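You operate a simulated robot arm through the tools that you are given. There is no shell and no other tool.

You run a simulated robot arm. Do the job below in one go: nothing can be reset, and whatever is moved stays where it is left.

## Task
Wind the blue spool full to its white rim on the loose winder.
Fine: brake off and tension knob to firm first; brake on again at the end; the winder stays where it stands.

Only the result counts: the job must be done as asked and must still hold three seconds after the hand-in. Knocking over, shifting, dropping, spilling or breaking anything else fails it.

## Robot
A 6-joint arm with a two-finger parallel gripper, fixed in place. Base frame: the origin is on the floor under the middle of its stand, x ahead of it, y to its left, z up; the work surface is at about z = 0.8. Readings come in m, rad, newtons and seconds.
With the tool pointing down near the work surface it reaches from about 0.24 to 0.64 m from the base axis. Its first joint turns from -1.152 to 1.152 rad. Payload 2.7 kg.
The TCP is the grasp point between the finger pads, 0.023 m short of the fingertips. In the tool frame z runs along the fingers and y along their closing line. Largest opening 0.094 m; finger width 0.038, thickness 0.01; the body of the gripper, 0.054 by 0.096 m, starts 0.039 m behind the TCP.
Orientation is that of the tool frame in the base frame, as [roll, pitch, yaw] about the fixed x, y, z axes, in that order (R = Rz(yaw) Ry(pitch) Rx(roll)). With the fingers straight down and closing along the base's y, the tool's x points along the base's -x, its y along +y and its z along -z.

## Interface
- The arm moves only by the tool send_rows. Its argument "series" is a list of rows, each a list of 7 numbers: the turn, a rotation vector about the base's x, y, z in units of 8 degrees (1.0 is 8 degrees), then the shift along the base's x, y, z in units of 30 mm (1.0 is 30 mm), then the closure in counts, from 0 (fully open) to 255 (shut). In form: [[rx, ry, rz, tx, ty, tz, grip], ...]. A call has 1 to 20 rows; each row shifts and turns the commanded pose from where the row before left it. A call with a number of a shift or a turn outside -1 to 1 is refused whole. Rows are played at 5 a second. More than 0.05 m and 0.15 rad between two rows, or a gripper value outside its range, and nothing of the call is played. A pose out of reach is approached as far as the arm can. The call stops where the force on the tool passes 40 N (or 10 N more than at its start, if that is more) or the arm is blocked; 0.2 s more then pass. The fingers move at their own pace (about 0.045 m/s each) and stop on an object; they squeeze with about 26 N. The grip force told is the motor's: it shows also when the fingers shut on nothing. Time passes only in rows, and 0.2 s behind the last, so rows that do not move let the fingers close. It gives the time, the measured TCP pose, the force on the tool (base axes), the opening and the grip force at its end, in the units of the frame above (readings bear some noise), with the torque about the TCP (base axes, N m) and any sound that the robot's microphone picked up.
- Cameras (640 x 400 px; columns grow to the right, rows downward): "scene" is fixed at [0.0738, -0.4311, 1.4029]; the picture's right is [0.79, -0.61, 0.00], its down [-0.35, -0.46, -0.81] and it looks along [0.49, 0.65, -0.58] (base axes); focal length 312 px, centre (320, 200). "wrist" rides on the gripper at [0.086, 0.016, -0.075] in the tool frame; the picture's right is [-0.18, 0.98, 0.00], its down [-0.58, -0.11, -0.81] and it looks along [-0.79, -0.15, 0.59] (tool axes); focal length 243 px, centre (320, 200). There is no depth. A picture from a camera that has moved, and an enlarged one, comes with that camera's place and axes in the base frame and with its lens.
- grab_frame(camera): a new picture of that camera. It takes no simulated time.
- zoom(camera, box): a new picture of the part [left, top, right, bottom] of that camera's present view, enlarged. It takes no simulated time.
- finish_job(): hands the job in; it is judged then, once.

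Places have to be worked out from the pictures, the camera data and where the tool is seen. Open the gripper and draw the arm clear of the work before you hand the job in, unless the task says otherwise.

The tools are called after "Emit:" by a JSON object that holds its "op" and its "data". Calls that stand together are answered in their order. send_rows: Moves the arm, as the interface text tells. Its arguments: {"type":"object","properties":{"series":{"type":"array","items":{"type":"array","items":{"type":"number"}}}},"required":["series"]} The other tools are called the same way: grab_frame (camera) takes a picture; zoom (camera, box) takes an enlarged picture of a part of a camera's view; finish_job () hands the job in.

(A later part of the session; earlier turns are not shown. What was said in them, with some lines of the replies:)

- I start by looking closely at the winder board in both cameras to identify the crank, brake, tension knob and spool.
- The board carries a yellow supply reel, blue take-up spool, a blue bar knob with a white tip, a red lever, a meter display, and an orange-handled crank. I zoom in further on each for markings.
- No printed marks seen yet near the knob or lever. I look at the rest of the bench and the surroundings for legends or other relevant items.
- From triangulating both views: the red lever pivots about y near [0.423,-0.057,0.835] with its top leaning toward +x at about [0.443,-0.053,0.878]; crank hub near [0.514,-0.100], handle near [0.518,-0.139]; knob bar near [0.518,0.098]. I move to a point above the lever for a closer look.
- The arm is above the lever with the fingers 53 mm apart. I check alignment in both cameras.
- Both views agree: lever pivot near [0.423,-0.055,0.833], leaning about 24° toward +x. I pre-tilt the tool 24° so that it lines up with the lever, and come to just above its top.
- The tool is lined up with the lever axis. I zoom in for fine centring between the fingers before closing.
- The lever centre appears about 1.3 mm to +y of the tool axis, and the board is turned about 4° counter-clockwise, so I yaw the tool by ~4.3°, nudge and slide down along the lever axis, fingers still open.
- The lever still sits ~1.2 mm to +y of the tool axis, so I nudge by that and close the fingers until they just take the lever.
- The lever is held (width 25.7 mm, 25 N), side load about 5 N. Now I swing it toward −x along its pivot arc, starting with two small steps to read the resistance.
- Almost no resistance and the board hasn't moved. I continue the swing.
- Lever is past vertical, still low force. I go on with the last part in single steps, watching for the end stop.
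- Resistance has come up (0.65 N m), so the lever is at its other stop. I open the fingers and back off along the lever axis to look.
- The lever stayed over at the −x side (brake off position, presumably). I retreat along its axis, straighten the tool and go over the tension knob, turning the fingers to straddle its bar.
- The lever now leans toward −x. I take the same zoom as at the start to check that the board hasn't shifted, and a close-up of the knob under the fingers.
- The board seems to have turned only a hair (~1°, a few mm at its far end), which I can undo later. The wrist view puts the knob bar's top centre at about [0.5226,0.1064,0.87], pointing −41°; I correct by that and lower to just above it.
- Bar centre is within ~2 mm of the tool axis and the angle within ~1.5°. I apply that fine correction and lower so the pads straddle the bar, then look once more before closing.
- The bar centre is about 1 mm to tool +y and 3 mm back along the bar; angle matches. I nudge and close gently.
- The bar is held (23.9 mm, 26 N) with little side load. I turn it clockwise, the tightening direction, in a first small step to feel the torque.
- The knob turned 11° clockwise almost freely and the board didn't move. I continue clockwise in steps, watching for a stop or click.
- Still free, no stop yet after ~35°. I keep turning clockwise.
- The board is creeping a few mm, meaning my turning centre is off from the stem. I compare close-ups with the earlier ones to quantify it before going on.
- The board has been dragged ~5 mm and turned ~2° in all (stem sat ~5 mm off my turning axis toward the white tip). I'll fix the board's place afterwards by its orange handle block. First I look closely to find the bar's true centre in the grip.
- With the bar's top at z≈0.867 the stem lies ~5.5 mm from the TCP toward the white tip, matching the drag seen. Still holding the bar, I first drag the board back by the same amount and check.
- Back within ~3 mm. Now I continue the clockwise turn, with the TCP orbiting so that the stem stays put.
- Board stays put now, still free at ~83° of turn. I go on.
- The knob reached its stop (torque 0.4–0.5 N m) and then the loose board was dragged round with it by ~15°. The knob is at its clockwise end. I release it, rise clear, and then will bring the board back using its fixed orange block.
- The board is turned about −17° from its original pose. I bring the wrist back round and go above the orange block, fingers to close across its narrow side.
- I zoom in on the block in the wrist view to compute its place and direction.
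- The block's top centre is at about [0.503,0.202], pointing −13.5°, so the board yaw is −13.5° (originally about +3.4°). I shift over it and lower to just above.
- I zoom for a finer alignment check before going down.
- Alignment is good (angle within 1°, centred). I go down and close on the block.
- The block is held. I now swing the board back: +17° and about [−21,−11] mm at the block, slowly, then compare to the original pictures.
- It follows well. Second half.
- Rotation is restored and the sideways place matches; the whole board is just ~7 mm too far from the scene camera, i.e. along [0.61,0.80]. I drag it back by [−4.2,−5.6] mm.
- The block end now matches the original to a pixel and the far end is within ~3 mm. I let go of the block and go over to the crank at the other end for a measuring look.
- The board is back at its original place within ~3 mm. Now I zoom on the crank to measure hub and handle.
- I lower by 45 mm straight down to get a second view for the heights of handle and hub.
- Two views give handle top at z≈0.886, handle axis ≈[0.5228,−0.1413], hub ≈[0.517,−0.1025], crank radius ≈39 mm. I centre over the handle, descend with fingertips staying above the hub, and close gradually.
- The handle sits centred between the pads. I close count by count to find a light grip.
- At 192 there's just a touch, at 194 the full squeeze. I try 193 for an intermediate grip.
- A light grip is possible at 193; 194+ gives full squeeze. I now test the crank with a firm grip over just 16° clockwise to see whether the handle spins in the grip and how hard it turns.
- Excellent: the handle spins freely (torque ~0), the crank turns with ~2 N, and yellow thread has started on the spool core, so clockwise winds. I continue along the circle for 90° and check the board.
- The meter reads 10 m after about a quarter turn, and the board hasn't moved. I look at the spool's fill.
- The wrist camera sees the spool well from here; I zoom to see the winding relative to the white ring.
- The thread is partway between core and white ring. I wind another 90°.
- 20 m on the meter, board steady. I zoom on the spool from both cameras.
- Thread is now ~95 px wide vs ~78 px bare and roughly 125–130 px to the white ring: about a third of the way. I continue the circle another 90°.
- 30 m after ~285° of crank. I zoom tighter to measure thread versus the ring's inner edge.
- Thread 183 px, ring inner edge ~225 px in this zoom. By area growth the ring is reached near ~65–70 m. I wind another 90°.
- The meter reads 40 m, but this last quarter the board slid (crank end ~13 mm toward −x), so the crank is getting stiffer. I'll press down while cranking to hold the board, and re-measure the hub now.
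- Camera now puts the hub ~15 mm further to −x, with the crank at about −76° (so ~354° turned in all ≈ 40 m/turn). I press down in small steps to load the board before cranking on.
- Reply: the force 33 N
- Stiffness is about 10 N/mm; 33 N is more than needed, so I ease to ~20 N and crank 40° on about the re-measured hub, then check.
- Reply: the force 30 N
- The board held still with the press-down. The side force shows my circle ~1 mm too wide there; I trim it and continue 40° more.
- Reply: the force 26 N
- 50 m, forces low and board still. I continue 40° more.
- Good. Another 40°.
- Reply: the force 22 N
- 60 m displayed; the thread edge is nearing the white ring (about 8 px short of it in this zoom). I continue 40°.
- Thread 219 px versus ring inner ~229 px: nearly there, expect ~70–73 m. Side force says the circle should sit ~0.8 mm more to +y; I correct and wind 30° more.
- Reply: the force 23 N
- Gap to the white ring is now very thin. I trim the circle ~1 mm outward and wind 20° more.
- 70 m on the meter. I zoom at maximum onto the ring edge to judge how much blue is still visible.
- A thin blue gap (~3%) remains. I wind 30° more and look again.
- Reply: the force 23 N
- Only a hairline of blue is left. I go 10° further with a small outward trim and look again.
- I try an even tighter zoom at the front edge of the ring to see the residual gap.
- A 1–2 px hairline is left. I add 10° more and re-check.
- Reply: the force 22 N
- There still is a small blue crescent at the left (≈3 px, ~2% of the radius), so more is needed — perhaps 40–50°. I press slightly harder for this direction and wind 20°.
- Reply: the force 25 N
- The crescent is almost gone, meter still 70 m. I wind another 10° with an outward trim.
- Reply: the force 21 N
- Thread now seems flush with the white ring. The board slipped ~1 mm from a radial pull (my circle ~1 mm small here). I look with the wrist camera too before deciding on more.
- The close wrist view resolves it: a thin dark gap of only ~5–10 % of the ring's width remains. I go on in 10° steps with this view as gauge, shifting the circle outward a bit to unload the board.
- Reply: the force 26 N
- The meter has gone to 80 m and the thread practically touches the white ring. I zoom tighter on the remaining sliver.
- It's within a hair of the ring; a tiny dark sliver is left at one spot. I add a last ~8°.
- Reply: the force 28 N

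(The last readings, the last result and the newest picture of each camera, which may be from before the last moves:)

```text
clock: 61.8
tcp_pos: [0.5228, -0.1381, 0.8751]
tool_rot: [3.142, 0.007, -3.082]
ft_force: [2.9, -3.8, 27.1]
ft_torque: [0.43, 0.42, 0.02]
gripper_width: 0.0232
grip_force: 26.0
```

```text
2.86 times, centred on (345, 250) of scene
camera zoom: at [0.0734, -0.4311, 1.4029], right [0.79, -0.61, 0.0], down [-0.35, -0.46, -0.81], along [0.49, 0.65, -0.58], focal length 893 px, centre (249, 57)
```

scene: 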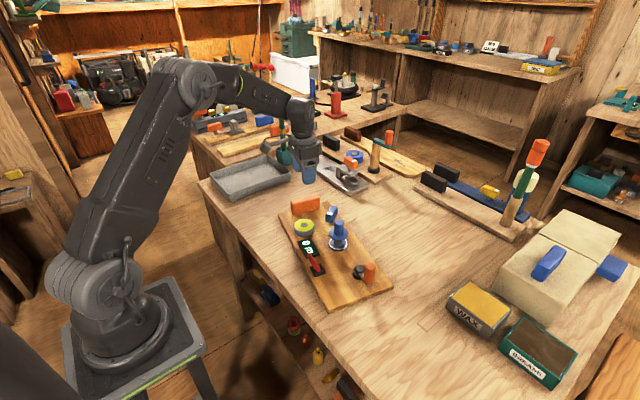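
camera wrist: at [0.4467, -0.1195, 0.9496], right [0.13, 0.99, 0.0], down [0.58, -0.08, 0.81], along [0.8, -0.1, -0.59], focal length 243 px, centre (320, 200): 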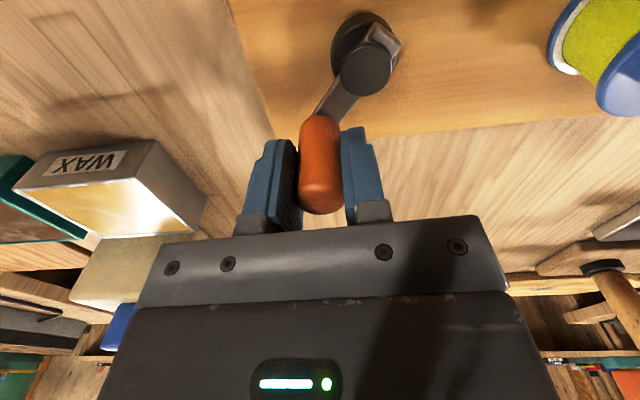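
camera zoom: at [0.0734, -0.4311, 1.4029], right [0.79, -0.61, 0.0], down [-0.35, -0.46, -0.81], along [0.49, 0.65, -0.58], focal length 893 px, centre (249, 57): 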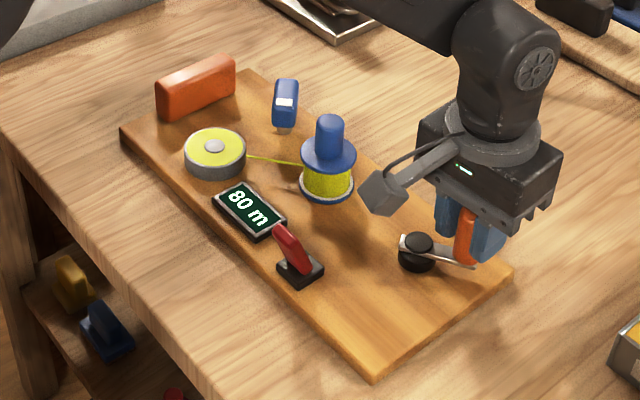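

Nearly perfect; I judge ~1% in radius may remain at the sliver (about two full turns of the crank would be a natural full mark). I add 10° more.

Emit:
{"op": "send_rows", "data": {"series": [[0, 0, 0, -0.105, -0.042, 0, 200], [0, 0, 0, -0.105, -0.038, 0, 200], [0, 0, 0, 0, 0, 0, 200]]}}

Emit:
{"op": "zoom", "data": {"camera": "wrist", "box": [540, 0, 640, 100]}}

Emit:
{"op": "zoom", "data": {"camera": "wrist", "box": [560, 50, 600, 100]}}

Emit:
{"op": "zoom", "data": {"camera": "scene", "box": [260, 180, 430, 320]}}

```text
clock: 62.6
tcp_pos: [0.5186, -0.1393, 0.8753]
tool_rot: [-3.139, 0.008, -3.085]
ft_force: [4.8, -12.8, 22.1]
ft_torque: [0.46, 0.13, -0.01]
gripper_width: 0.0233
grip_force: 26.5
```

```text
4.00 times, centred on (590, 50) of wrist
camera zoom: at [0.4308, -0.1308, 0.9495], right [0.13, 0.99, 0.0], down [0.58, -0.07, 0.81], along [0.8, -0.1, -0.59], focal length 970 px, centre (-760, 800)
```

zoom: 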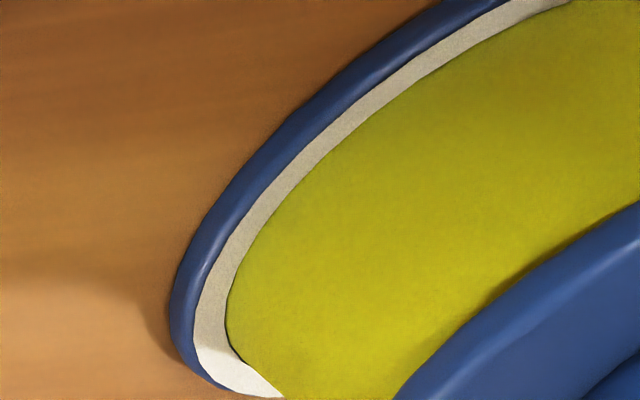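

```text
8.00 times, centred on (580, 75) of wrist
camera zoom: at [0.4308, -0.1308, 0.9495], right [0.13, 0.99, 0.0], down [0.58, -0.07, 0.81], along [0.8, -0.1, -0.59], focal length 1941 px, centre (-1760, 1200)
```

zoom: 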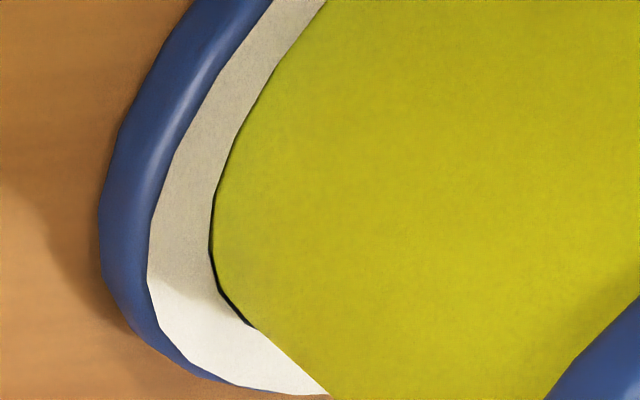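

```text
2.86 times, centred on (345, 250) of scene
camera zoom: at [0.0736, -0.4313, 1.4028], right [0.79, -0.61, 0.0], down [-0.35, -0.46, -0.81], along [0.49, 0.65, -0.58], focal length 893 px, centre (249, 57)
```

zoom: 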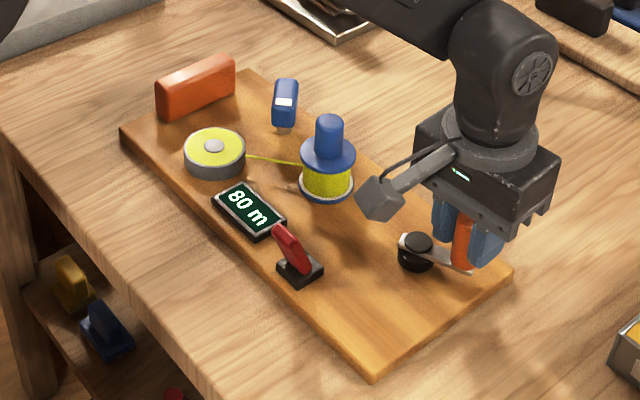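

Flush but for a hairline. I add a final 5° (with an outward trim to relieve the −y pull) and then stop winding.

Emit:
{"op": "send_rows", "data": {"series": [[0, 0, 0, -0.054, -0.03, 0, 200], [0, 0, 0, -0.054, -0.025, 0, 200], [0, 0, 0, 0, 0, 0, 200]]}}

Emit:
{"op": "zoom", "data": {"camera": "wrist", "box": [560, 50, 600, 100]}}

Emit:
{"op": "zoom", "data": {"camera": "scene", "box": [344, 240, 352, 246]}}

Emit:
{"op": "grab_frame", "data": {"camera": "wrist"}}

```text
clock: 63.4
tcp_pos: [0.5153, -0.1417, 0.8751]
tool_rot: [3.14, 0.007, -3.084]
ft_force: [4.1, -10.2, 23.5]
ft_torque: [0.4, -0.3, -0.01]
gripper_width: 0.0234
grip_force: 25.7
```

```text
8.00 times, centred on (580, 75) of wrist
camera zoom: at [0.4279, -0.1316, 0.9495], right [0.13, 0.99, 0.0], down [0.58, -0.07, 0.81], along [0.8, -0.1, -0.59], focal length 1941 px, centre (-1760, 1200)
```

zoom: 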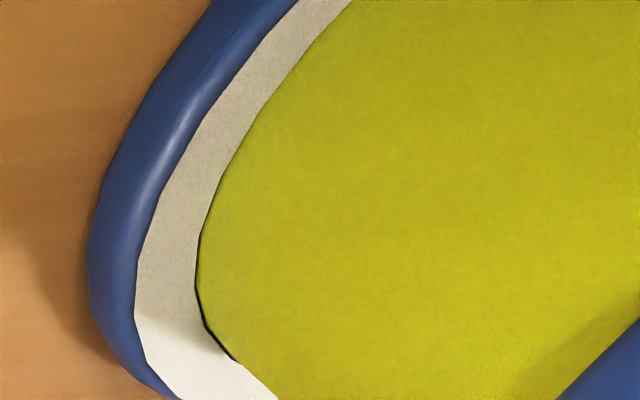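

```text
16.00 times, centred on (348, 243) of scene
camera zoom: at [0.0735, -0.4312, 1.4029], right [0.79, -0.61, 0.0], down [-0.35, -0.46, -0.81], along [0.49, 0.65, -0.58], focal length 4999 px, centre (-128, -488)
```

zoom: 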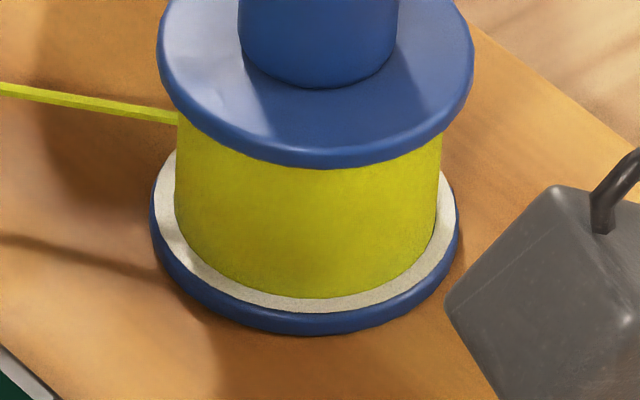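

```text
taken
camera wrist: at [0.4279, -0.1316, 0.9495], right [0.13, 0.99, 0.0], down [0.58, -0.07, 0.81], along [0.8, -0.1, -0.59], focal length 243 px, centre (320, 200)
```

wrist: 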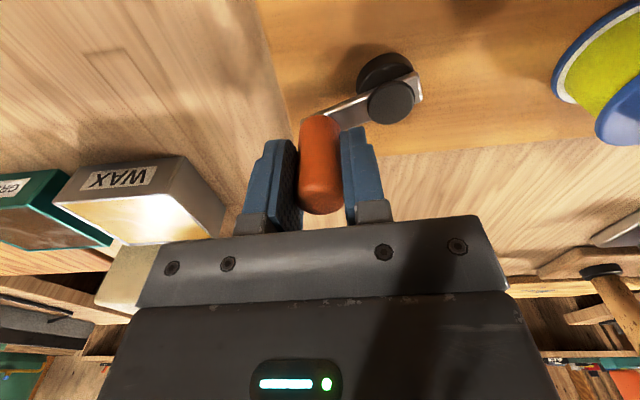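

The thread is flush with just a trace of a sliver at the limb, which corresponds to ~10–15° of crank (two full turns from the start). I add 10° and then stop.

Emit:
{"op": "send_rows", "data": {"series": [[0, 0, 0, -0.074, -0.025, -0.005, 200], [0, 0, 0, -0.074, -0.02, 0, 200], [0, 0, 0, -0.074, -0.015, 0, 200], [0, 0, 0, 0, 0, 0, 200]]}}

Emit:
{"op": "zoom", "data": {"camera": "wrist", "box": [560, 50, 600, 100]}}

Emit:
{"op": "zoom", "data": {"camera": "scene", "box": [344, 240, 352, 246]}}

Emit:
{"op": "zoom", "data": {"camera": "scene", "box": [260, 180, 430, 320]}}

```text
clock: 64.4
tcp_pos: [0.5081, -0.1426, 0.8766]
tool_rot: [3.14, 0.007, -3.084]
ft_force: [1.1, -8.6, 26.7]
ft_torque: [0.42, -0.16, -0.03]
gripper_width: 0.0232
grip_force: 26.0
```

```text
8.00 times, centred on (580, 75) of wrist
camera zoom: at [0.4211, -0.1332, 0.9496], right [0.13, 0.99, 0.0], down [0.58, -0.07, 0.81], along [0.8, -0.1, -0.59], focal length 1941 px, centre (-1760, 1200)
```

zoom: 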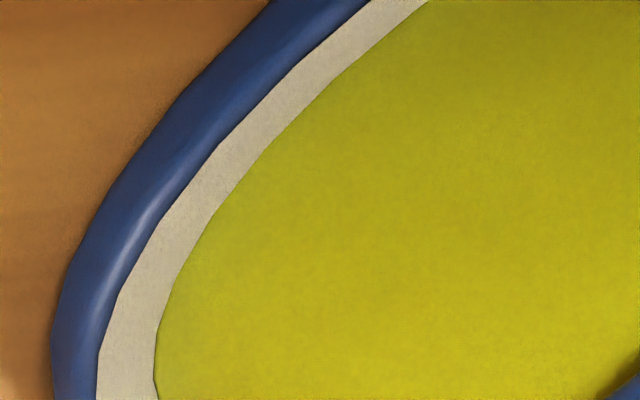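

```text
16.00 times, centred on (348, 243) of scene
camera zoom: at [0.0734, -0.4312, 1.4029], right [0.79, -0.61, 0.0], down [-0.35, -0.46, -0.81], along [0.49, 0.65, -0.58], focal length 4999 px, centre (-128, -488)
```

zoom: 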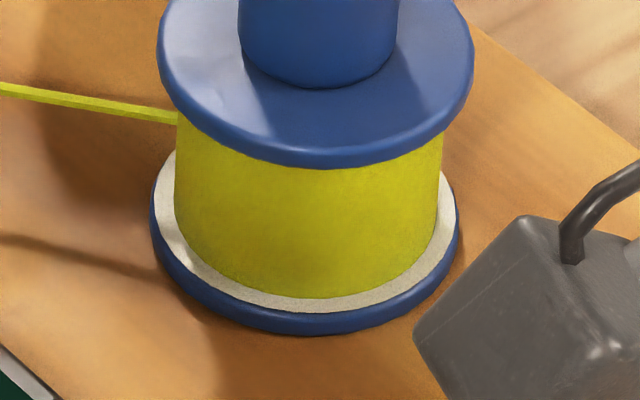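

```text
2.86 times, centred on (345, 250) of scene
camera zoom: at [0.0734, -0.4312, 1.4029], right [0.79, -0.61, 0.0], down [-0.35, -0.46, -0.81], along [0.49, 0.65, -0.58], focal length 893 px, centre (249, 57)
```

zoom: 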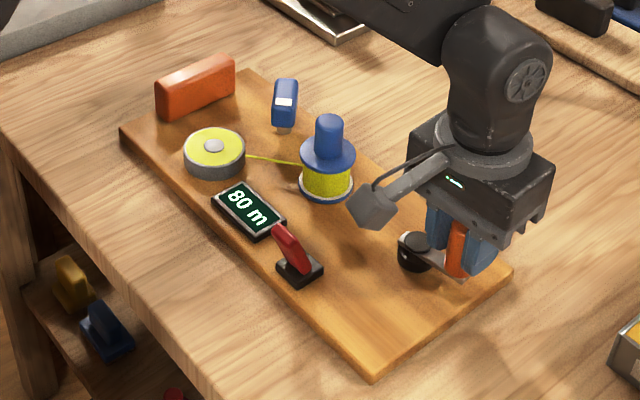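

The sliver is gone: the thread meets the white ring all round, meter 80 m. I unload the downward press, open the fingers and lift off the handle.

Emit:
{"op": "send_rows", "data": {"series": [[0, 0, 0, 0, 0.02, 0.075, 200], [0, 0, 0, 0, 0, 0, 190], [0, 0, 0, 0, 0, 0, 170], [0, 0, 0, 0, 0, 0, 140], [0, 0, 0, 0, 0, 0, 120]]}}

Emit:
{"op": "send_rows", "data": {"series": [[0, 0, 0, 0, 0, 0.8, 120], [0, 0, 0, 0, 0, 1, 120], [0, 0, 0, 0, 0, 1, 120], [0, 0, 0, 0, 0, 0, 120]]}}

Emit:
{"op": "zoom", "data": {"camera": "scene", "box": [260, 180, 430, 320]}}

Emit:
{"op": "grab_frame", "data": {"camera": "wrist"}}

```text
clock: 65.6
tcp_pos: [0.5067, -0.142, 0.8754]
tool_rot: [3.139, -0.001, -3.086]
ft_force: [0.5, -0.1, 0.3]
ft_torque: [0.03, 0.01, 0.01]
gripper_width: 0.0498
grip_force: 0.2
```

```text
clock: 66.6
tcp_pos: [0.5094, -0.1424, 0.9573]
tool_rot: [3.141, 0.001, -3.082]
ft_force: [0.4, 0.6, 0.3]
ft_torque: [0.01, 0.0, -0.01]
gripper_width: 0.05
grip_force: 0.0
```

```text
2.86 times, centred on (345, 250) of scene
camera zoom: at [0.0738, -0.4311, 1.4029], right [0.79, -0.61, 0.0], down [-0.35, -0.46, -0.81], along [0.49, 0.65, -0.58], focal length 893 px, centre (249, 57)
```

zoom: 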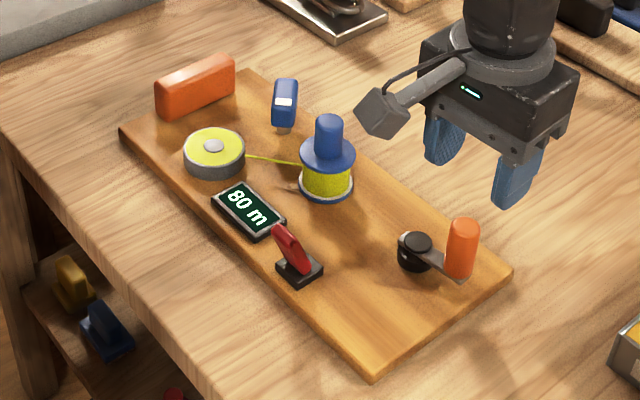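

```text
taken
camera wrist: at [0.4214, -0.1327, 1.0325], right [0.13, 0.99, 0.0], down [0.59, -0.08, 0.81], along [0.8, -0.1, -0.59], focal length 243 px, centre (320, 200)
```

wrist: 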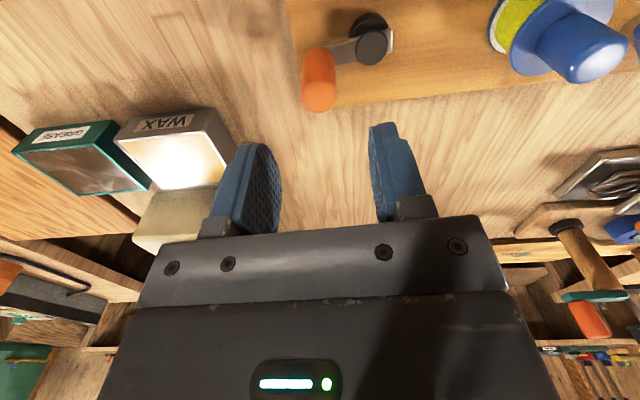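

Released, meter steady at 80 m. Now the brake: I go over the lever with the tool tilted −22° to match its present lean, and measure.

Emit:
{"op": "send_rows", "data": {"series": [[0, 0, 0, -0.873, 0.573, 0.1, 119], [0, -0.55, 0, -0.873, 0.573, -0.1, 119], [0, -0.55, 0, -0.873, 0.573, -0.1, 119], [0, -0.55, 0, -0.873, 0.573, -0.1, 119], [0, -0.55, 0, -0.873, 0.573, -0.1, 119], [0, -0.55, 0, 0, 0, -0.3, 119], [0, 0, 0, 0, 0, 0, 119]]}}

Emit:
{"op": "grab_frame", "data": {"camera": "wrist"}}

Emit:
{"op": "zoom", "data": {"camera": "scene", "box": [290, 180, 410, 290]}}

```text
clock: 68.2
tcp_pos: [0.3776, -0.0566, 0.9408]
tool_rot: [-3.118, 0.383, -3.079]
ft_force: [-0.2, 0.2, -0.8]
ft_torque: [-0.02, 0.03, -0.04]
gripper_width: 0.0499
grip_force: 0.0
```

```text
taken
camera wrist: at [0.2687, -0.0467, 0.9769], right [0.12, 0.99, 0.05], down [0.24, -0.08, 0.97], along [0.96, -0.1, -0.25], focal length 243 px, centre (320, 200)
```

wrist: 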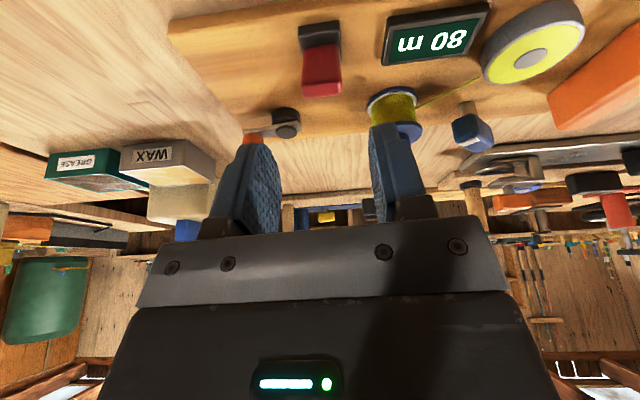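

```text
3.64 times, centred on (350, 235) of scene
camera zoom: at [0.0738, -0.4311, 1.4029], right [0.79, -0.61, 0.0], down [-0.35, -0.46, -0.81], along [0.49, 0.65, -0.58], focal length 1136 px, centre (211, 73)
```

zoom: 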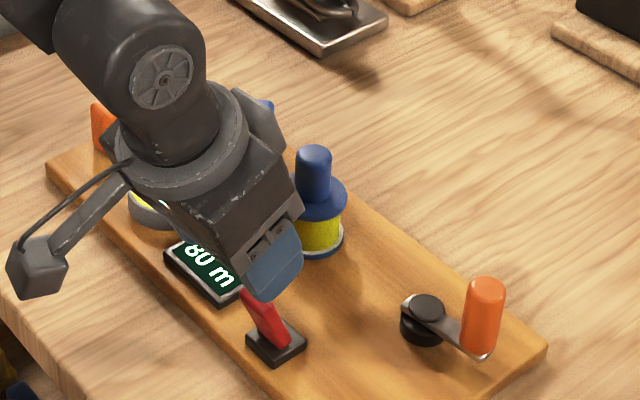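

The lever is nearly centred already. I zoom to measure its offset and angle.

Emit:
{"op": "zoom", "data": {"camera": "wrist", "box": [260, 0, 400, 120]}}

```text
3.33 times, centred on (330, 60) of wrist
camera zoom: at [0.2687, -0.0467, 0.9769], right [0.12, 0.99, 0.05], down [0.24, -0.08, 0.97], along [0.96, -0.1, -0.25], focal length 809 px, centre (287, 667)
```

zoom: 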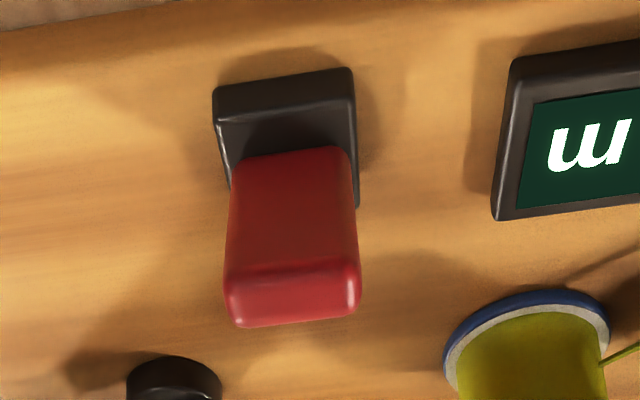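

Lever is ~0.9 mm to +y of the tool axis and the tool axis is ~15 mm too far to +x; board yaw is about 0.4°, so the tool needs ~3° less yaw. I correct and come closer.

Emit:
{"op": "send_rows", "data": {"series": [[0.075, 0, -0.186, -0.035, 0.017, -0.55, 119], [0.075, 0, -0.186, -0.035, 0.017, -0.55, 119], [0, 0, 0, 0, 0, 0, 119]]}}

Emit:
{"op": "zoom", "data": {"camera": "wrist", "box": [220, 20, 420, 180]}}

Emit:
{"op": "zoom", "data": {"camera": "scene", "box": [310, 210, 400, 290]}}

```text
clock: 69.0
tcp_pos: [0.3748, -0.0555, 0.9074]
tool_rot: [3.141, 0.387, -3.14]
ft_force: [0.3, 0.1, 0.6]
ft_torque: [0.0, -0.02, 0.02]
gripper_width: 0.0497
grip_force: 0.1
```

```text
2.50 times, centred on (320, 100) of wrist
camera zoom: at [0.2672, -0.0414, 0.9436], right [0.17, 0.98, 0.07], down [0.24, -0.11, 0.97], along [0.96, -0.15, -0.25], focal length 606 px, centre (320, 450)
```

zoom: 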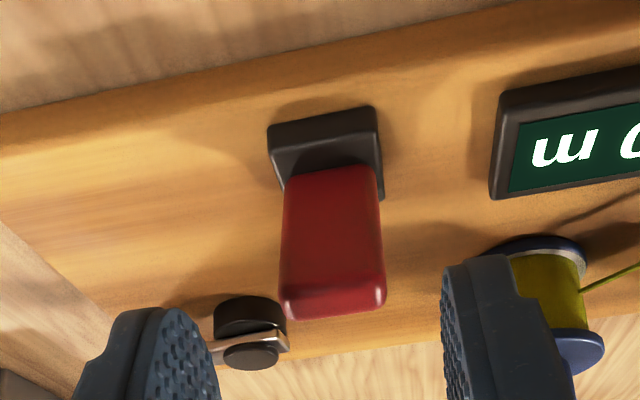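

```text
5.00 times, centred on (355, 250) of scene
camera zoom: at [0.0738, -0.4311, 1.4029], right [0.79, -0.61, 0.0], down [-0.35, -0.46, -0.81], along [0.49, 0.65, -0.58], focal length 1562 px, centre (145, -50)
```

zoom: 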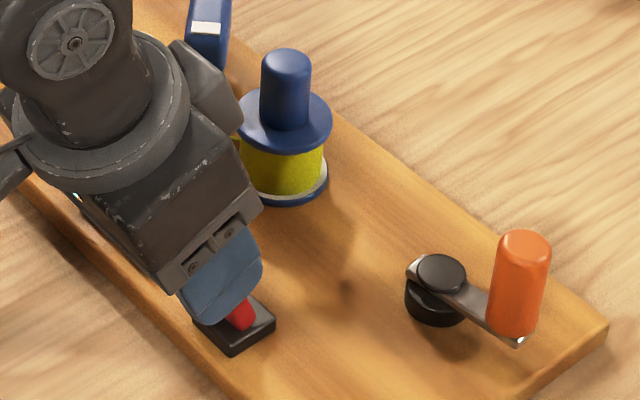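

Axis lines up fore-aft; the lever is ~3 mm to +y. I shift by that and slide down along the lever.

Emit:
{"op": "send_rows", "data": {"series": [[0, 0, 0, 0, 0.1, 0, 125], [0, 0, 0, 0.2375, 0, -0.587, 130], [0, 0, 0, 0.2375, 0, -0.587, 140], [0, 0, 0, 0, 0, 0, 150]]}}

Emit:
{"op": "zoom", "data": {"camera": "wrist", "box": [220, 60, 420, 220]}}

```text
clock: 70.0
tcp_pos: [0.3881, -0.0523, 0.8722]
tool_rot: [-3.141, 0.386, -3.139]
ft_force: [0.2, -0.2, -0.4]
ft_torque: [-0.02, 0.01, 0.01]
gripper_width: 0.0389
grip_force: 0.0
```

```text
2.50 times, centred on (320, 140) of wrist
camera zoom: at [0.2799, -0.0373, 0.9095], right [0.17, 0.98, 0.07], down [0.24, -0.11, 0.97], along [0.96, -0.15, -0.25], focal length 606 px, centre (320, 350)
```

zoom: 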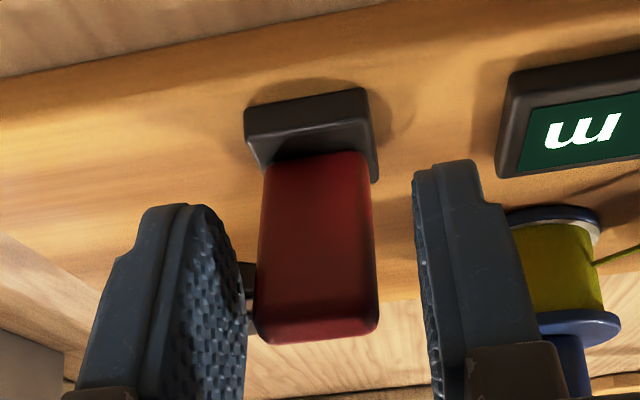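

Centred within half a millimetre. I trim and close gently on the lever.

Emit:
{"op": "send_rows", "data": {"series": [[0, 0, 0, 0, -0.016, 0, 165], [0, 0, 0, 0, 0, 0, 175], [0, 0, 0, 0, 0, 0, 182], [0, 0, 0, 0, 0, 0, 186], [0, 0, 0, 0, 0, 0, 189]]}}

Emit:
{"op": "zoom", "data": {"camera": "scene", "box": [260, 180, 430, 320]}}

```text
clock: 71.2
tcp_pos: [0.3875, -0.0532, 0.8726]
tool_rot: [3.142, 0.385, -3.14]
ft_force: [-1.3, -4.3, 0.6]
ft_torque: [0.04, 0.0, 0.08]
gripper_width: 0.0259
grip_force: 25.7
```

```text
2.86 times, centred on (345, 250) of scene
camera zoom: at [0.0738, -0.4311, 1.4029], right [0.79, -0.61, 0.0], down [-0.35, -0.46, -0.81], along [0.49, 0.65, -0.58], focal length 893 px, centre (249, 57)
```

zoom: 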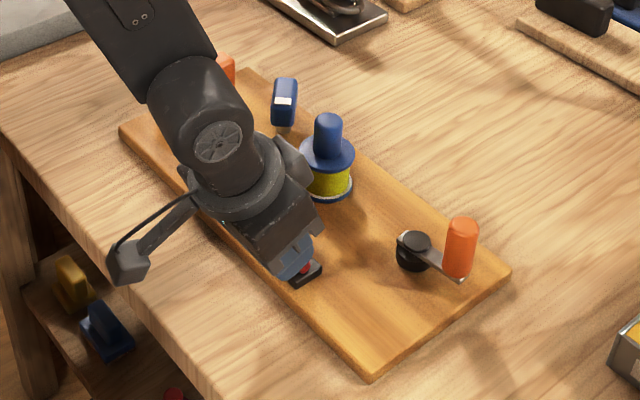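

Held well with no twist. I swing the lever back over to +x along the same arc.

Emit:
{"op": "send_rows", "data": {"series": [[0, 1, 0, 0.186, 0, 0.06, 189], [0, 1, 0, 0.192, 0, 0.034, 189], [0, 1, 0, 0.195, 0, 0.007, 189]]}}

Emit:
{"op": "zoom", "data": {"camera": "scene", "box": [260, 180, 430, 320]}}

```text
clock: 72.0
tcp_pos: [0.4032, -0.0526, 0.8748]
tool_rot: [-3.142, -0.04, -3.137]
ft_force: [0.1, 1.0, -5.4]
ft_torque: [-0.16, 0.06, 0.08]
gripper_width: 0.0258
grip_force: 10.8
```

```text
2.86 times, centred on (345, 250) of scene
camera zoom: at [0.0739, -0.431, 1.4029], right [0.79, -0.61, 0.0], down [-0.35, -0.46, -0.81], along [0.49, 0.65, -0.58], focal length 893 px, centre (249, 57)
```

zoom: 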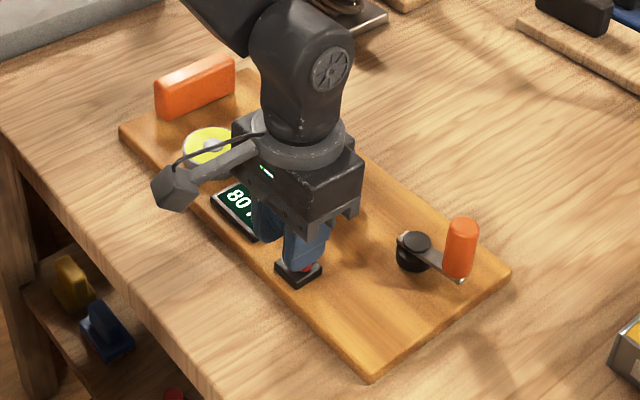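

Past vertical, loads small. I finish the swing toward +x.

Emit:
{"op": "send_rows", "data": {"series": [[0, 1, 0, 0.194, 0, -0.035, 192], [0, 1, 0, 0.19, 0, -0.05, 192]]}}

Emit:
{"op": "send_rows", "data": {"series": [[0, 0.6, 0, 0.114, 0, -0.045, 192]]}}

Emit:
{"op": "zoom", "data": {"camera": "scene", "box": [260, 180, 430, 320]}}

```text
clock: 72.6
tcp_pos: [0.4179, -0.0532, 0.8749]
tool_rot: [-3.14, -0.312, -3.138]
ft_force: [-5.1, -1.3, 17.4]
ft_torque: [-0.18, 0.3, 0.24]
gripper_width: 0.0254
grip_force: 25.6
```

```text
clock: 73.0
tcp_pos: [0.4224, -0.0534, 0.8725]
tool_rot: [3.14, -0.393, -3.138]
ft_force: [2.8, 2.4, 19.2]
ft_torque: [-0.17, 0.05, 0.32]
gripper_width: 0.0257
grip_force: 26.5
```

```text
2.86 times, centred on (345, 250) of scene
camera zoom: at [0.0736, -0.431, 1.4029], right [0.79, -0.61, 0.0], down [-0.35, -0.46, -0.81], along [0.49, 0.65, -0.58], focal length 893 px, centre (249, 57)
```

zoom: 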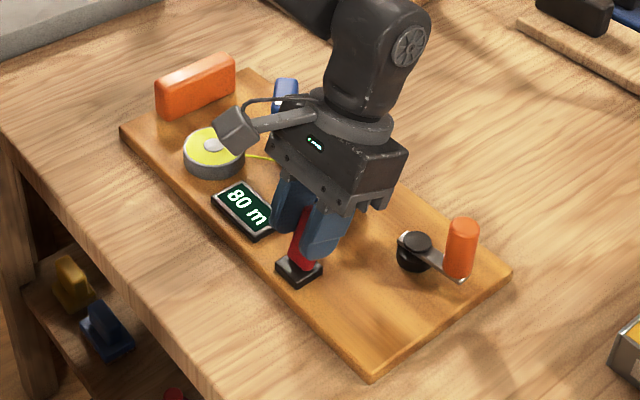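

Lever is at about +22.5°. I push a little further to be sure that it's fully against its stop.

Emit:
{"op": "send_rows", "data": {"series": [[0, 0.4, 0, 0.07, 0, 0.02, 192]]}}

Emit:
{"op": "zoom", "data": {"camera": "scene", "box": [310, 210, 400, 290]}}

```text
clock: 73.4
tcp_pos: [0.4221, -0.0534, 0.8729]
tool_rot: [3.141, -0.45, -3.14]
ft_force: [6.5, -1.2, 9.1]
ft_torque: [-0.23, -0.79, 0.31]
gripper_width: 0.0256
grip_force: 25.8
```

```text
5.00 times, centred on (355, 250) of scene
camera zoom: at [0.0738, -0.431, 1.4029], right [0.79, -0.61, 0.0], down [-0.35, -0.46, -0.81], along [0.49, 0.65, -0.58], focal length 1562 px, centre (145, -50)
```

zoom: 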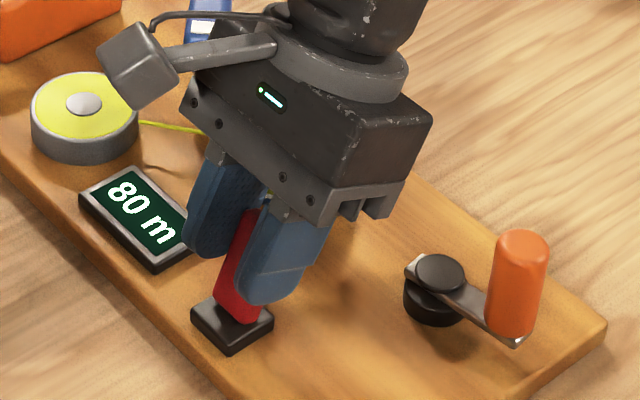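

Torque −0.79 N m: the lever is at its stop. I open the fingers and retreat along the lever's axis.

Emit:
{"op": "send_rows", "data": {"series": [[0, -0.1, 0, -0.01, 0, 0, 185], [0, 0, 0, 0, 0, 0, 165], [0, 0, 0, 0, 0, 0, 140], [0, 0, 0, 0, 0, 0, 125], [0, 0, 0, 0.43, 0, 0.9, 125], [0, 0, 0, 0.43, 0, 0.9, 125]]}}

Emit:
{"op": "send_rows", "data": {"series": [[0, -1, 0, 0, 0.2, 1, 110], [0, -1, 0, 0, 0.2, 1, 110], [0, -1, 0, 0, 0.2, 0.5, 110], [0, 0, 0, 0, 0, 0, 110]]}}

Emit:
{"op": "zoom", "data": {"camera": "scene", "box": [260, 180, 430, 320]}}

Emit:
{"op": "zoom", "data": {"camera": "scene", "box": [325, 240, 375, 285]}}

```text
clock: 74.8
tcp_pos: [0.4497, -0.0515, 0.9267]
tool_rot: [3.14, -0.437, -3.141]
ft_force: [-0.8, -0.3, 0.3]
ft_torque: [0.01, 0.02, -0.03]
gripper_width: 0.0477
grip_force: 0.1
```

```text
clock: 75.8
tcp_pos: [0.4476, -0.0343, 1.0022]
tool_rot: [3.141, -0.019, -3.139]
ft_force: [0.7, -0.1, 0.7]
ft_torque: [-0.01, 0.02, 0.02]
gripper_width: 0.0535
grip_force: 0.0
```

```text
2.86 times, centred on (345, 250) of scene
camera zoom: at [0.0738, -0.4311, 1.4029], right [0.79, -0.61, 0.0], down [-0.35, -0.46, -0.81], along [0.49, 0.65, -0.58], focal length 893 px, centre (249, 57)
```

zoom: 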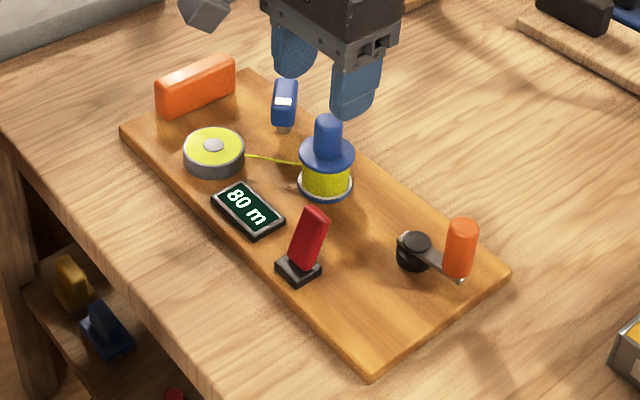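

```text
8.89 times, centred on (350, 262) of scene
camera zoom: at [0.0738, -0.4311, 1.4029], right [0.79, -0.61, 0.0], down [-0.35, -0.46, -0.81], along [0.49, 0.65, -0.58], focal length 2777 px, centre (53, -356)
```

zoom: 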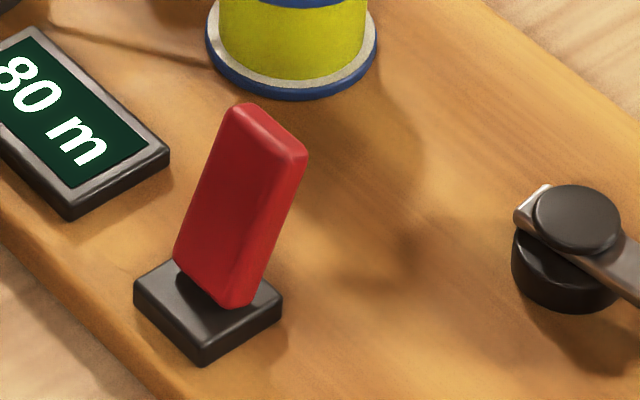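

Brake lever is back in its original leaning (on). Now I restore the board's place with the orange block. I take the block close-up to compare with the original.

Emit:
{"op": "zoom", "data": {"camera": "scene", "box": [270, 190, 350, 240]}}

Emit:
{"op": "zoom", "data": {"camera": "scene", "box": [365, 245, 415, 285]}}

```text
8.00 times, centred on (310, 215) of scene
camera zoom: at [0.0738, -0.4311, 1.4029], right [0.79, -0.61, 0.0], down [-0.35, -0.46, -0.81], along [0.49, 0.65, -0.58], focal length 2499 px, centre (400, 80)
```

zoom: 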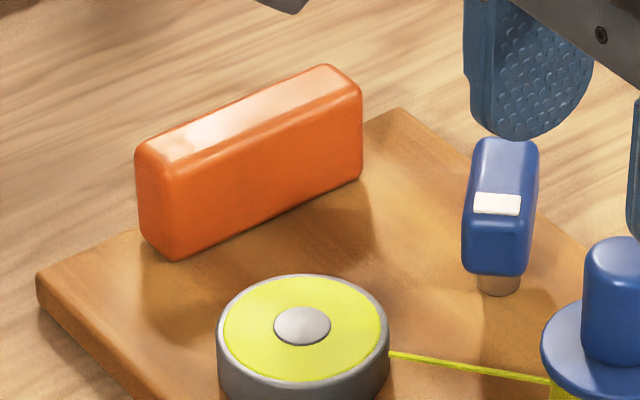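

```text
10.00 times, centred on (390, 265) of scene
camera zoom: at [0.0738, -0.4311, 1.4029], right [0.79, -0.61, 0.0], down [-0.35, -0.46, -0.81], along [0.49, 0.65, -0.58], focal length 3124 px, centre (-380, -450)
```

zoom: 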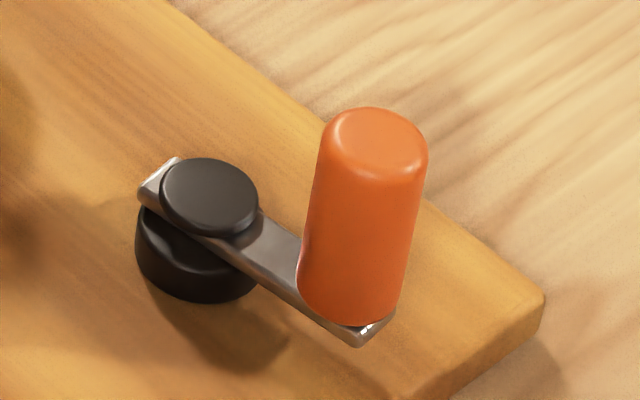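

The board needs about +2.5° of turn about the block and ~1–2 mm of shift. I go back above the block with the tool upright and yawed to match.

Emit:
{"op": "send_rows", "data": {"series": [[0, -0.15, 0.1, 0.106, 0.926, 0, 110], [0, 0, 0, 0.106, 0.926, 0, 115], [0, 0, 0, 0.106, 0.926, 0, 120], [0, 0, 0, 0.106, 0.926, 0, 125], [0, 0, 0, 0.106, 0.926, -0.2, 125], [0, 0, 0, 0.106, 0.926, -0.4, 125], [0, 0, 0, 0.106, 0.926, -0.6, 125], [0, 0, 0, 0.106, 0.926, -0.8, 125], [0, 0, 0, 0, 0, -0.6, 125], [0, 0, 0, 0, 0, -0.9, 125], [0, 0, 0, 0, 0, 0, 125]]}}

Emit:
{"op": "zoom", "data": {"camera": "wrist", "box": [240, 0, 400, 200]}}

```text
clock: 78.2
tcp_pos: [0.4756, 0.1873, 0.8962]
tool_rot: [3.141, 0.001, -3.127]
ft_force: [-1.0, -0.5, -0.3]
ft_torque: [0.01, 0.01, -0.01]
gripper_width: 0.0477
grip_force: 0.1
```

```text
2.00 times, centred on (320, 100) of wrist
camera zoom: at [0.388, 0.2012, 0.9705], right [0.17, 0.99, 0.0], down [0.58, -0.1, 0.81], along [0.8, -0.14, -0.59], focal length 485 px, centre (320, 400)
```

zoom: 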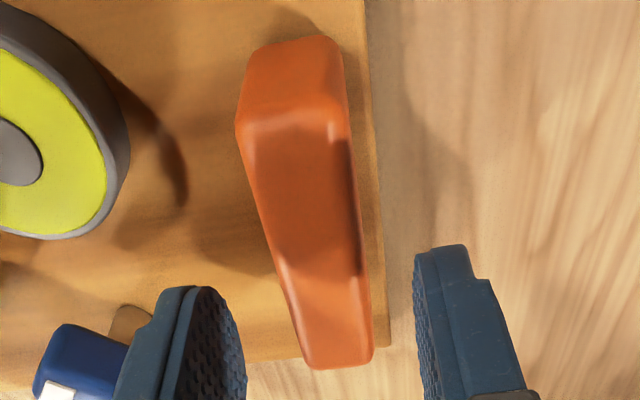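

Block centred within 1 mm, angle within ~1°. I apply a small trim, go down and close.

Emit:
{"op": "send_rows", "data": {"series": [[0, 0, -0.08, 0, -0.02, -0.73, 125], [0, 0, 0, 0, 0, -0.73, 130], [0, 0, 0, 0, 0, 0, 160], [0, 0, 0, 0, 0, 0, 178], [0, 0, 0, 0, 0, 0, 188], [0, 0, 0, 0, 0, 0, 200]]}}

Emit:
{"op": "zoom", "data": {"camera": "scene", "box": [365, 245, 415, 285]}}

```text
clock: 79.6
tcp_pos: [0.4748, 0.1872, 0.8531]
tool_rot: [3.141, 0.0, -3.138]
ft_force: [0.1, 2.4, 0.3]
ft_torque: [0.09, -0.48, -0.13]
gripper_width: 0.026
grip_force: 26.3
```

```text
10.00 times, centred on (390, 265) of scene
camera zoom: at [0.0738, -0.431, 1.4029], right [0.79, -0.61, 0.0], down [-0.35, -0.46, -0.81], along [0.49, 0.65, -0.58], focal length 3124 px, centre (-380, -450)
```

zoom: 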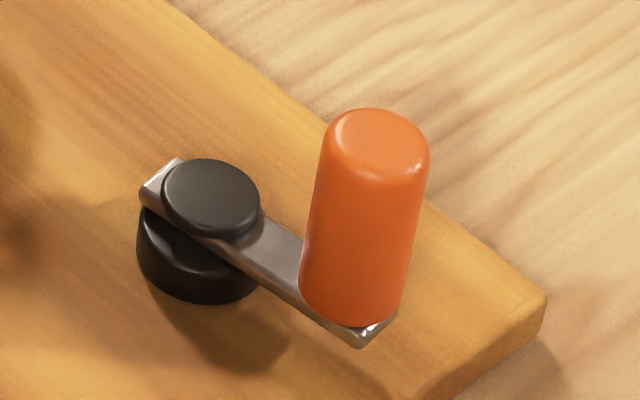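

Gripped without disturbing the board. I turn it +2.45° with the small shift and compare.

Emit:
{"op": "send_rows", "data": {"series": [[0, 0, 0.105, 0.013, -0.01, 0, 200], [0, 0, 0.105, 0.013, -0.01, 0, 200], [0, 0, 0.105, 0.013, -0.01, 0, 200], [0, 0, 0, 0, 0, 0, 200]]}}

Emit:
{"op": "zoom", "data": {"camera": "scene", "box": [325, 240, 375, 285]}}

Emit:
{"op": "zoom", "data": {"camera": "scene", "box": [270, 190, 350, 240]}}

Emit:
{"op": "zoom", "data": {"camera": "scene", "box": [365, 245, 415, 285]}}

```text
clock: 80.6
tcp_pos: [0.4755, 0.1854, 0.8524]
tool_rot: [3.139, 0.0, -3.094]
ft_force: [-2.0, 0.7, 5.3]
ft_torque: [0.01, 0.53, -1.01]
gripper_width: 0.0258
grip_force: 26.8
```

```text
8.89 times, centred on (350, 262) of scene
camera zoom: at [0.0737, -0.4311, 1.4029], right [0.79, -0.61, 0.0], down [-0.35, -0.46, -0.81], along [0.49, 0.65, -0.58], focal length 2777 px, centre (53, -356)
```

zoom: 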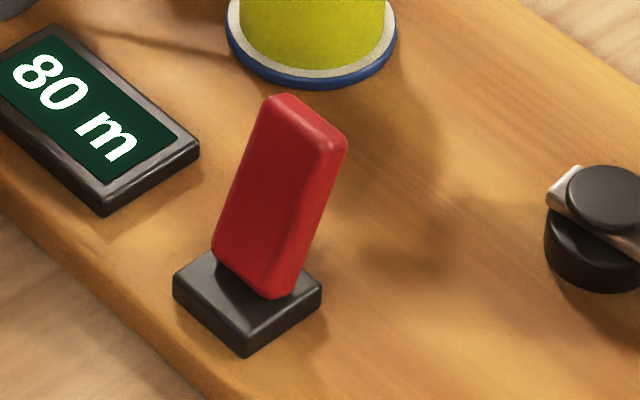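

```text
8.00 times, centred on (310, 215) of scene
camera zoom: at [0.0737, -0.4311, 1.4029], right [0.79, -0.61, 0.0], down [-0.35, -0.46, -0.81], along [0.49, 0.65, -0.58], focal length 2499 px, centre (400, 80)
```

zoom: 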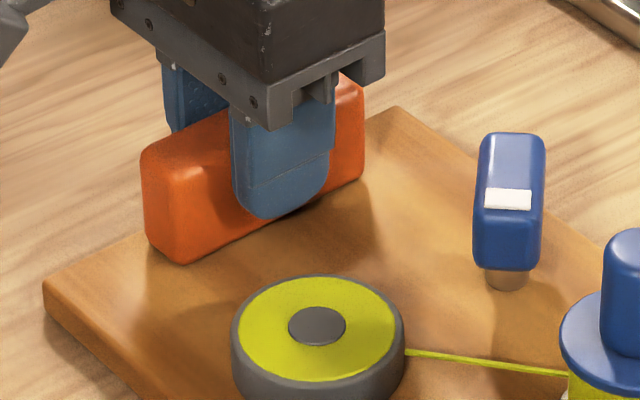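

```text
10.00 times, centred on (390, 265) of scene
camera zoom: at [0.0737, -0.4311, 1.4029], right [0.79, -0.61, 0.0], down [-0.35, -0.46, -0.81], along [0.49, 0.65, -0.58], focal length 3124 px, centre (-380, -450)
```

zoom: 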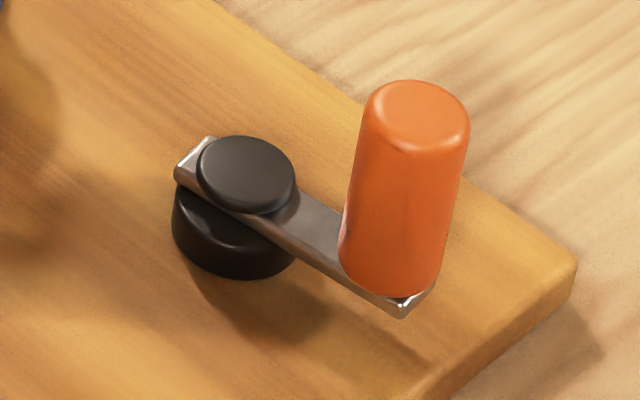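

Very close: now only ~2.5 mm toward the camera and <1 mm sideways, with no rotation error. I apply a final shift of about [+2.2,+1.7] mm.

Emit:
{"op": "send_rows", "data": {"series": [[0, 0, 0, 0.037, 0.029, 0, 200], [0, 0, 0, 0.037, 0.029, 0, 200], [0, 0, 0, 0, 0, 0, 200]]}}

Emit:
{"op": "zoom", "data": {"camera": "scene", "box": [325, 240, 375, 285]}}

Emit:
{"op": "zoom", "data": {"camera": "scene", "box": [270, 190, 350, 240]}}

Emit:
{"op": "zoom", "data": {"camera": "scene", "box": [365, 245, 415, 285]}}

```text
clock: 81.4
tcp_pos: [0.4771, 0.1863, 0.8525]
tool_rot: [-3.141, -0.001, -3.093]
ft_force: [-0.5, -3.4, 1.4]
ft_torque: [-0.26, 0.12, -0.29]
gripper_width: 0.0262
grip_force: 25.7
```

```text
8.89 times, centred on (350, 262) of scene
camera zoom: at [0.0738, -0.4311, 1.4029], right [0.79, -0.61, 0.0], down [-0.35, -0.46, -0.81], along [0.49, 0.65, -0.58], focal length 2777 px, centre (53, -356)
```

zoom: 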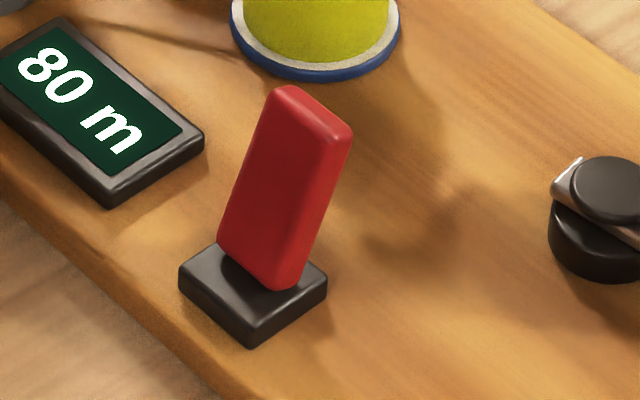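

```text
8.00 times, centred on (310, 215) of scene
camera zoom: at [0.0738, -0.4311, 1.4029], right [0.79, -0.61, 0.0], down [-0.35, -0.46, -0.81], along [0.49, 0.65, -0.58], focal length 2499 px, centre (400, 80)
```

zoom: 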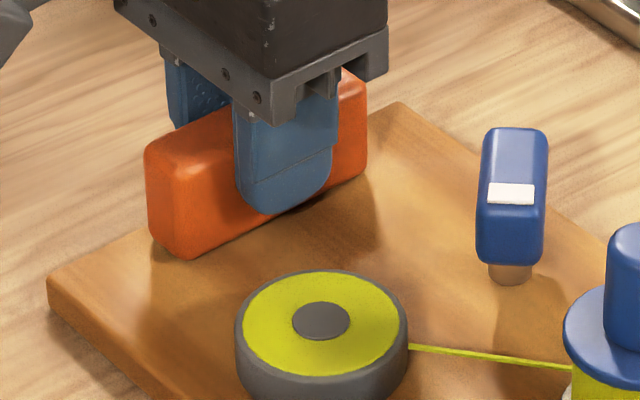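

```text
10.00 times, centred on (390, 265) of scene
camera zoom: at [0.0738, -0.4311, 1.4029], right [0.79, -0.61, 0.0], down [-0.35, -0.46, -0.81], along [0.49, 0.65, -0.58], focal length 3124 px, centre (-380, -450)
```

zoom: 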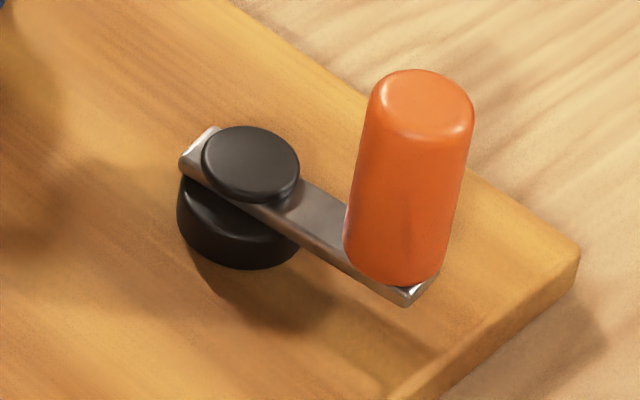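

Everything now matches the original picture within about a millimetre. I let go of the block, rise straight up and draw the arm clear.

Emit:
{"op": "send_rows", "data": {"series": [[0, 0, 0, 0, 0, 0, 185], [0, 0, 0, 0, 0, 0, 160], [0, 0, 0, 0, 0, 0, 130], [0, 0, 0, 0, 0, 0, 110], [0, 0, 0, 0, 0, 0.8, 110], [0, 0, 0, 0, 0, 1, 110], [0, 0, 0, 0, 0, 1, 110], [0, 0, 0, 0, 0, 1, 60], [0, 0, 0, 0, 0, 1, 0], [0, 0, 0, -0.6, 0, 1, 0], [0, 0, 0, -0.8, 0, 1, 0], [0, 0, 0, -1, 0, 1, 0], [0, 0, 0, -1, 0, 0.6, 0], [0, 0, 0, 0, 0, 0, 0]]}}

Emit:
{"op": "zoom", "data": {"camera": "scene", "box": [260, 180, 430, 320]}}

Emit:
{"op": "zoom", "data": {"camera": "scene", "box": [338, 224, 364, 252]}}

Emit:
{"op": "grab_frame", "data": {"camera": "scene"}}

```text
clock: 84.4
tcp_pos: [0.3739, 0.1868, 1.1068]
tool_rot: [-3.141, -0.001, -3.092]
ft_force: [0.4, 0.1, -0.1]
ft_torque: [-0.01, 0.01, 0.0]
gripper_width: 0.0942
grip_force: 0.1
```

```text
2.86 times, centred on (345, 250) of scene
camera zoom: at [0.0738, -0.4311, 1.4029], right [0.79, -0.61, 0.0], down [-0.35, -0.46, -0.81], along [0.49, 0.65, -0.58], focal length 893 px, centre (249, 57)
```

zoom: 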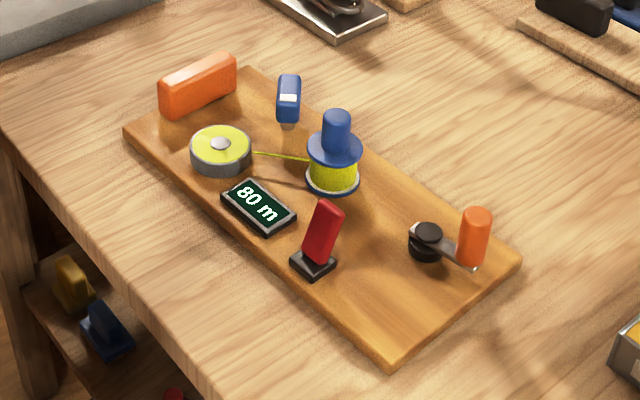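

```text
14.29 times, centred on (351, 238) of scene
camera zoom: at [0.0738, -0.4311, 1.4029], right [0.79, -0.61, 0.0], down [-0.35, -0.46, -0.81], along [0.49, 0.65, -0.58], focal length 4463 px, centre (-123, -343)
```

zoom: 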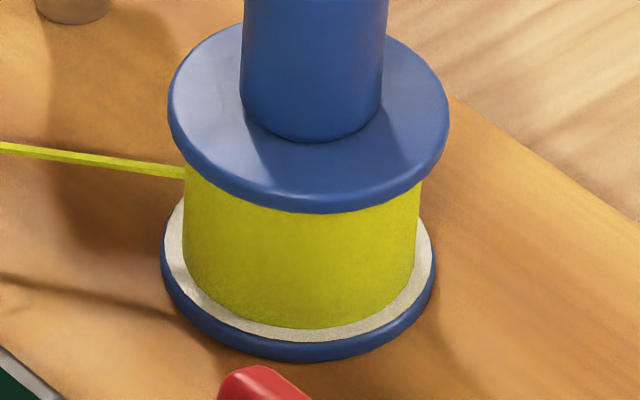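

```text
taken
```

scene: 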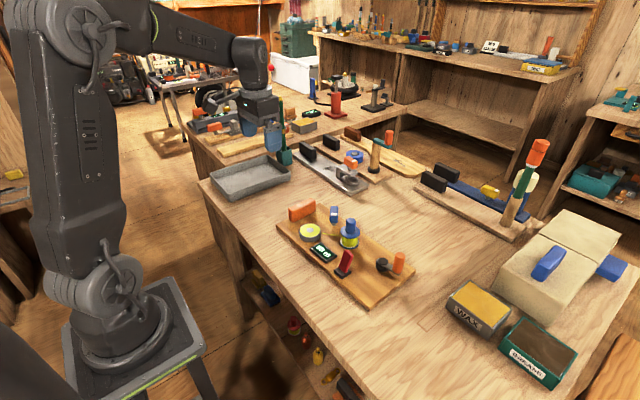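

The board stands where it did originally, the spool is full to the white ring at 80 m, the knob is at its clockwise (firm) stop and the brake lever is back on. The arm is clear and open, so I hand in.

Emit:
{"op": "finish_job", "data": {}}

```text
The job is handed in.
```

The blue spool is wound flush with its white rim and the meter reads 80 m. I've handed the job in, with the arm clear and the gripper open.

- **Brake:** I took it off before winding. It is back on now, with the lever against its stop at the lean it started with.
- **Tension knob:** It is at the clockwise end of its travel, about 90° from where it started. Nothing on the winder is marked, so I took clockwise as firm by the usual tightening sense.
- **Fill:** I judged it by eye from zoomed pictures. I stopped when no gap showed between the thread and the white ring, about two crank turns.
- **Winder position:** The winder did not stay still throughout. When the knob hit its stop it dragged the loose winder round by about 17°. Cranking later shifted the crank end by about 15 mm. Both times I moved it back by its orange block, and it now matches the starting picture to within about a millimetre.

Nothing else on the bench looked moved in the final picture.
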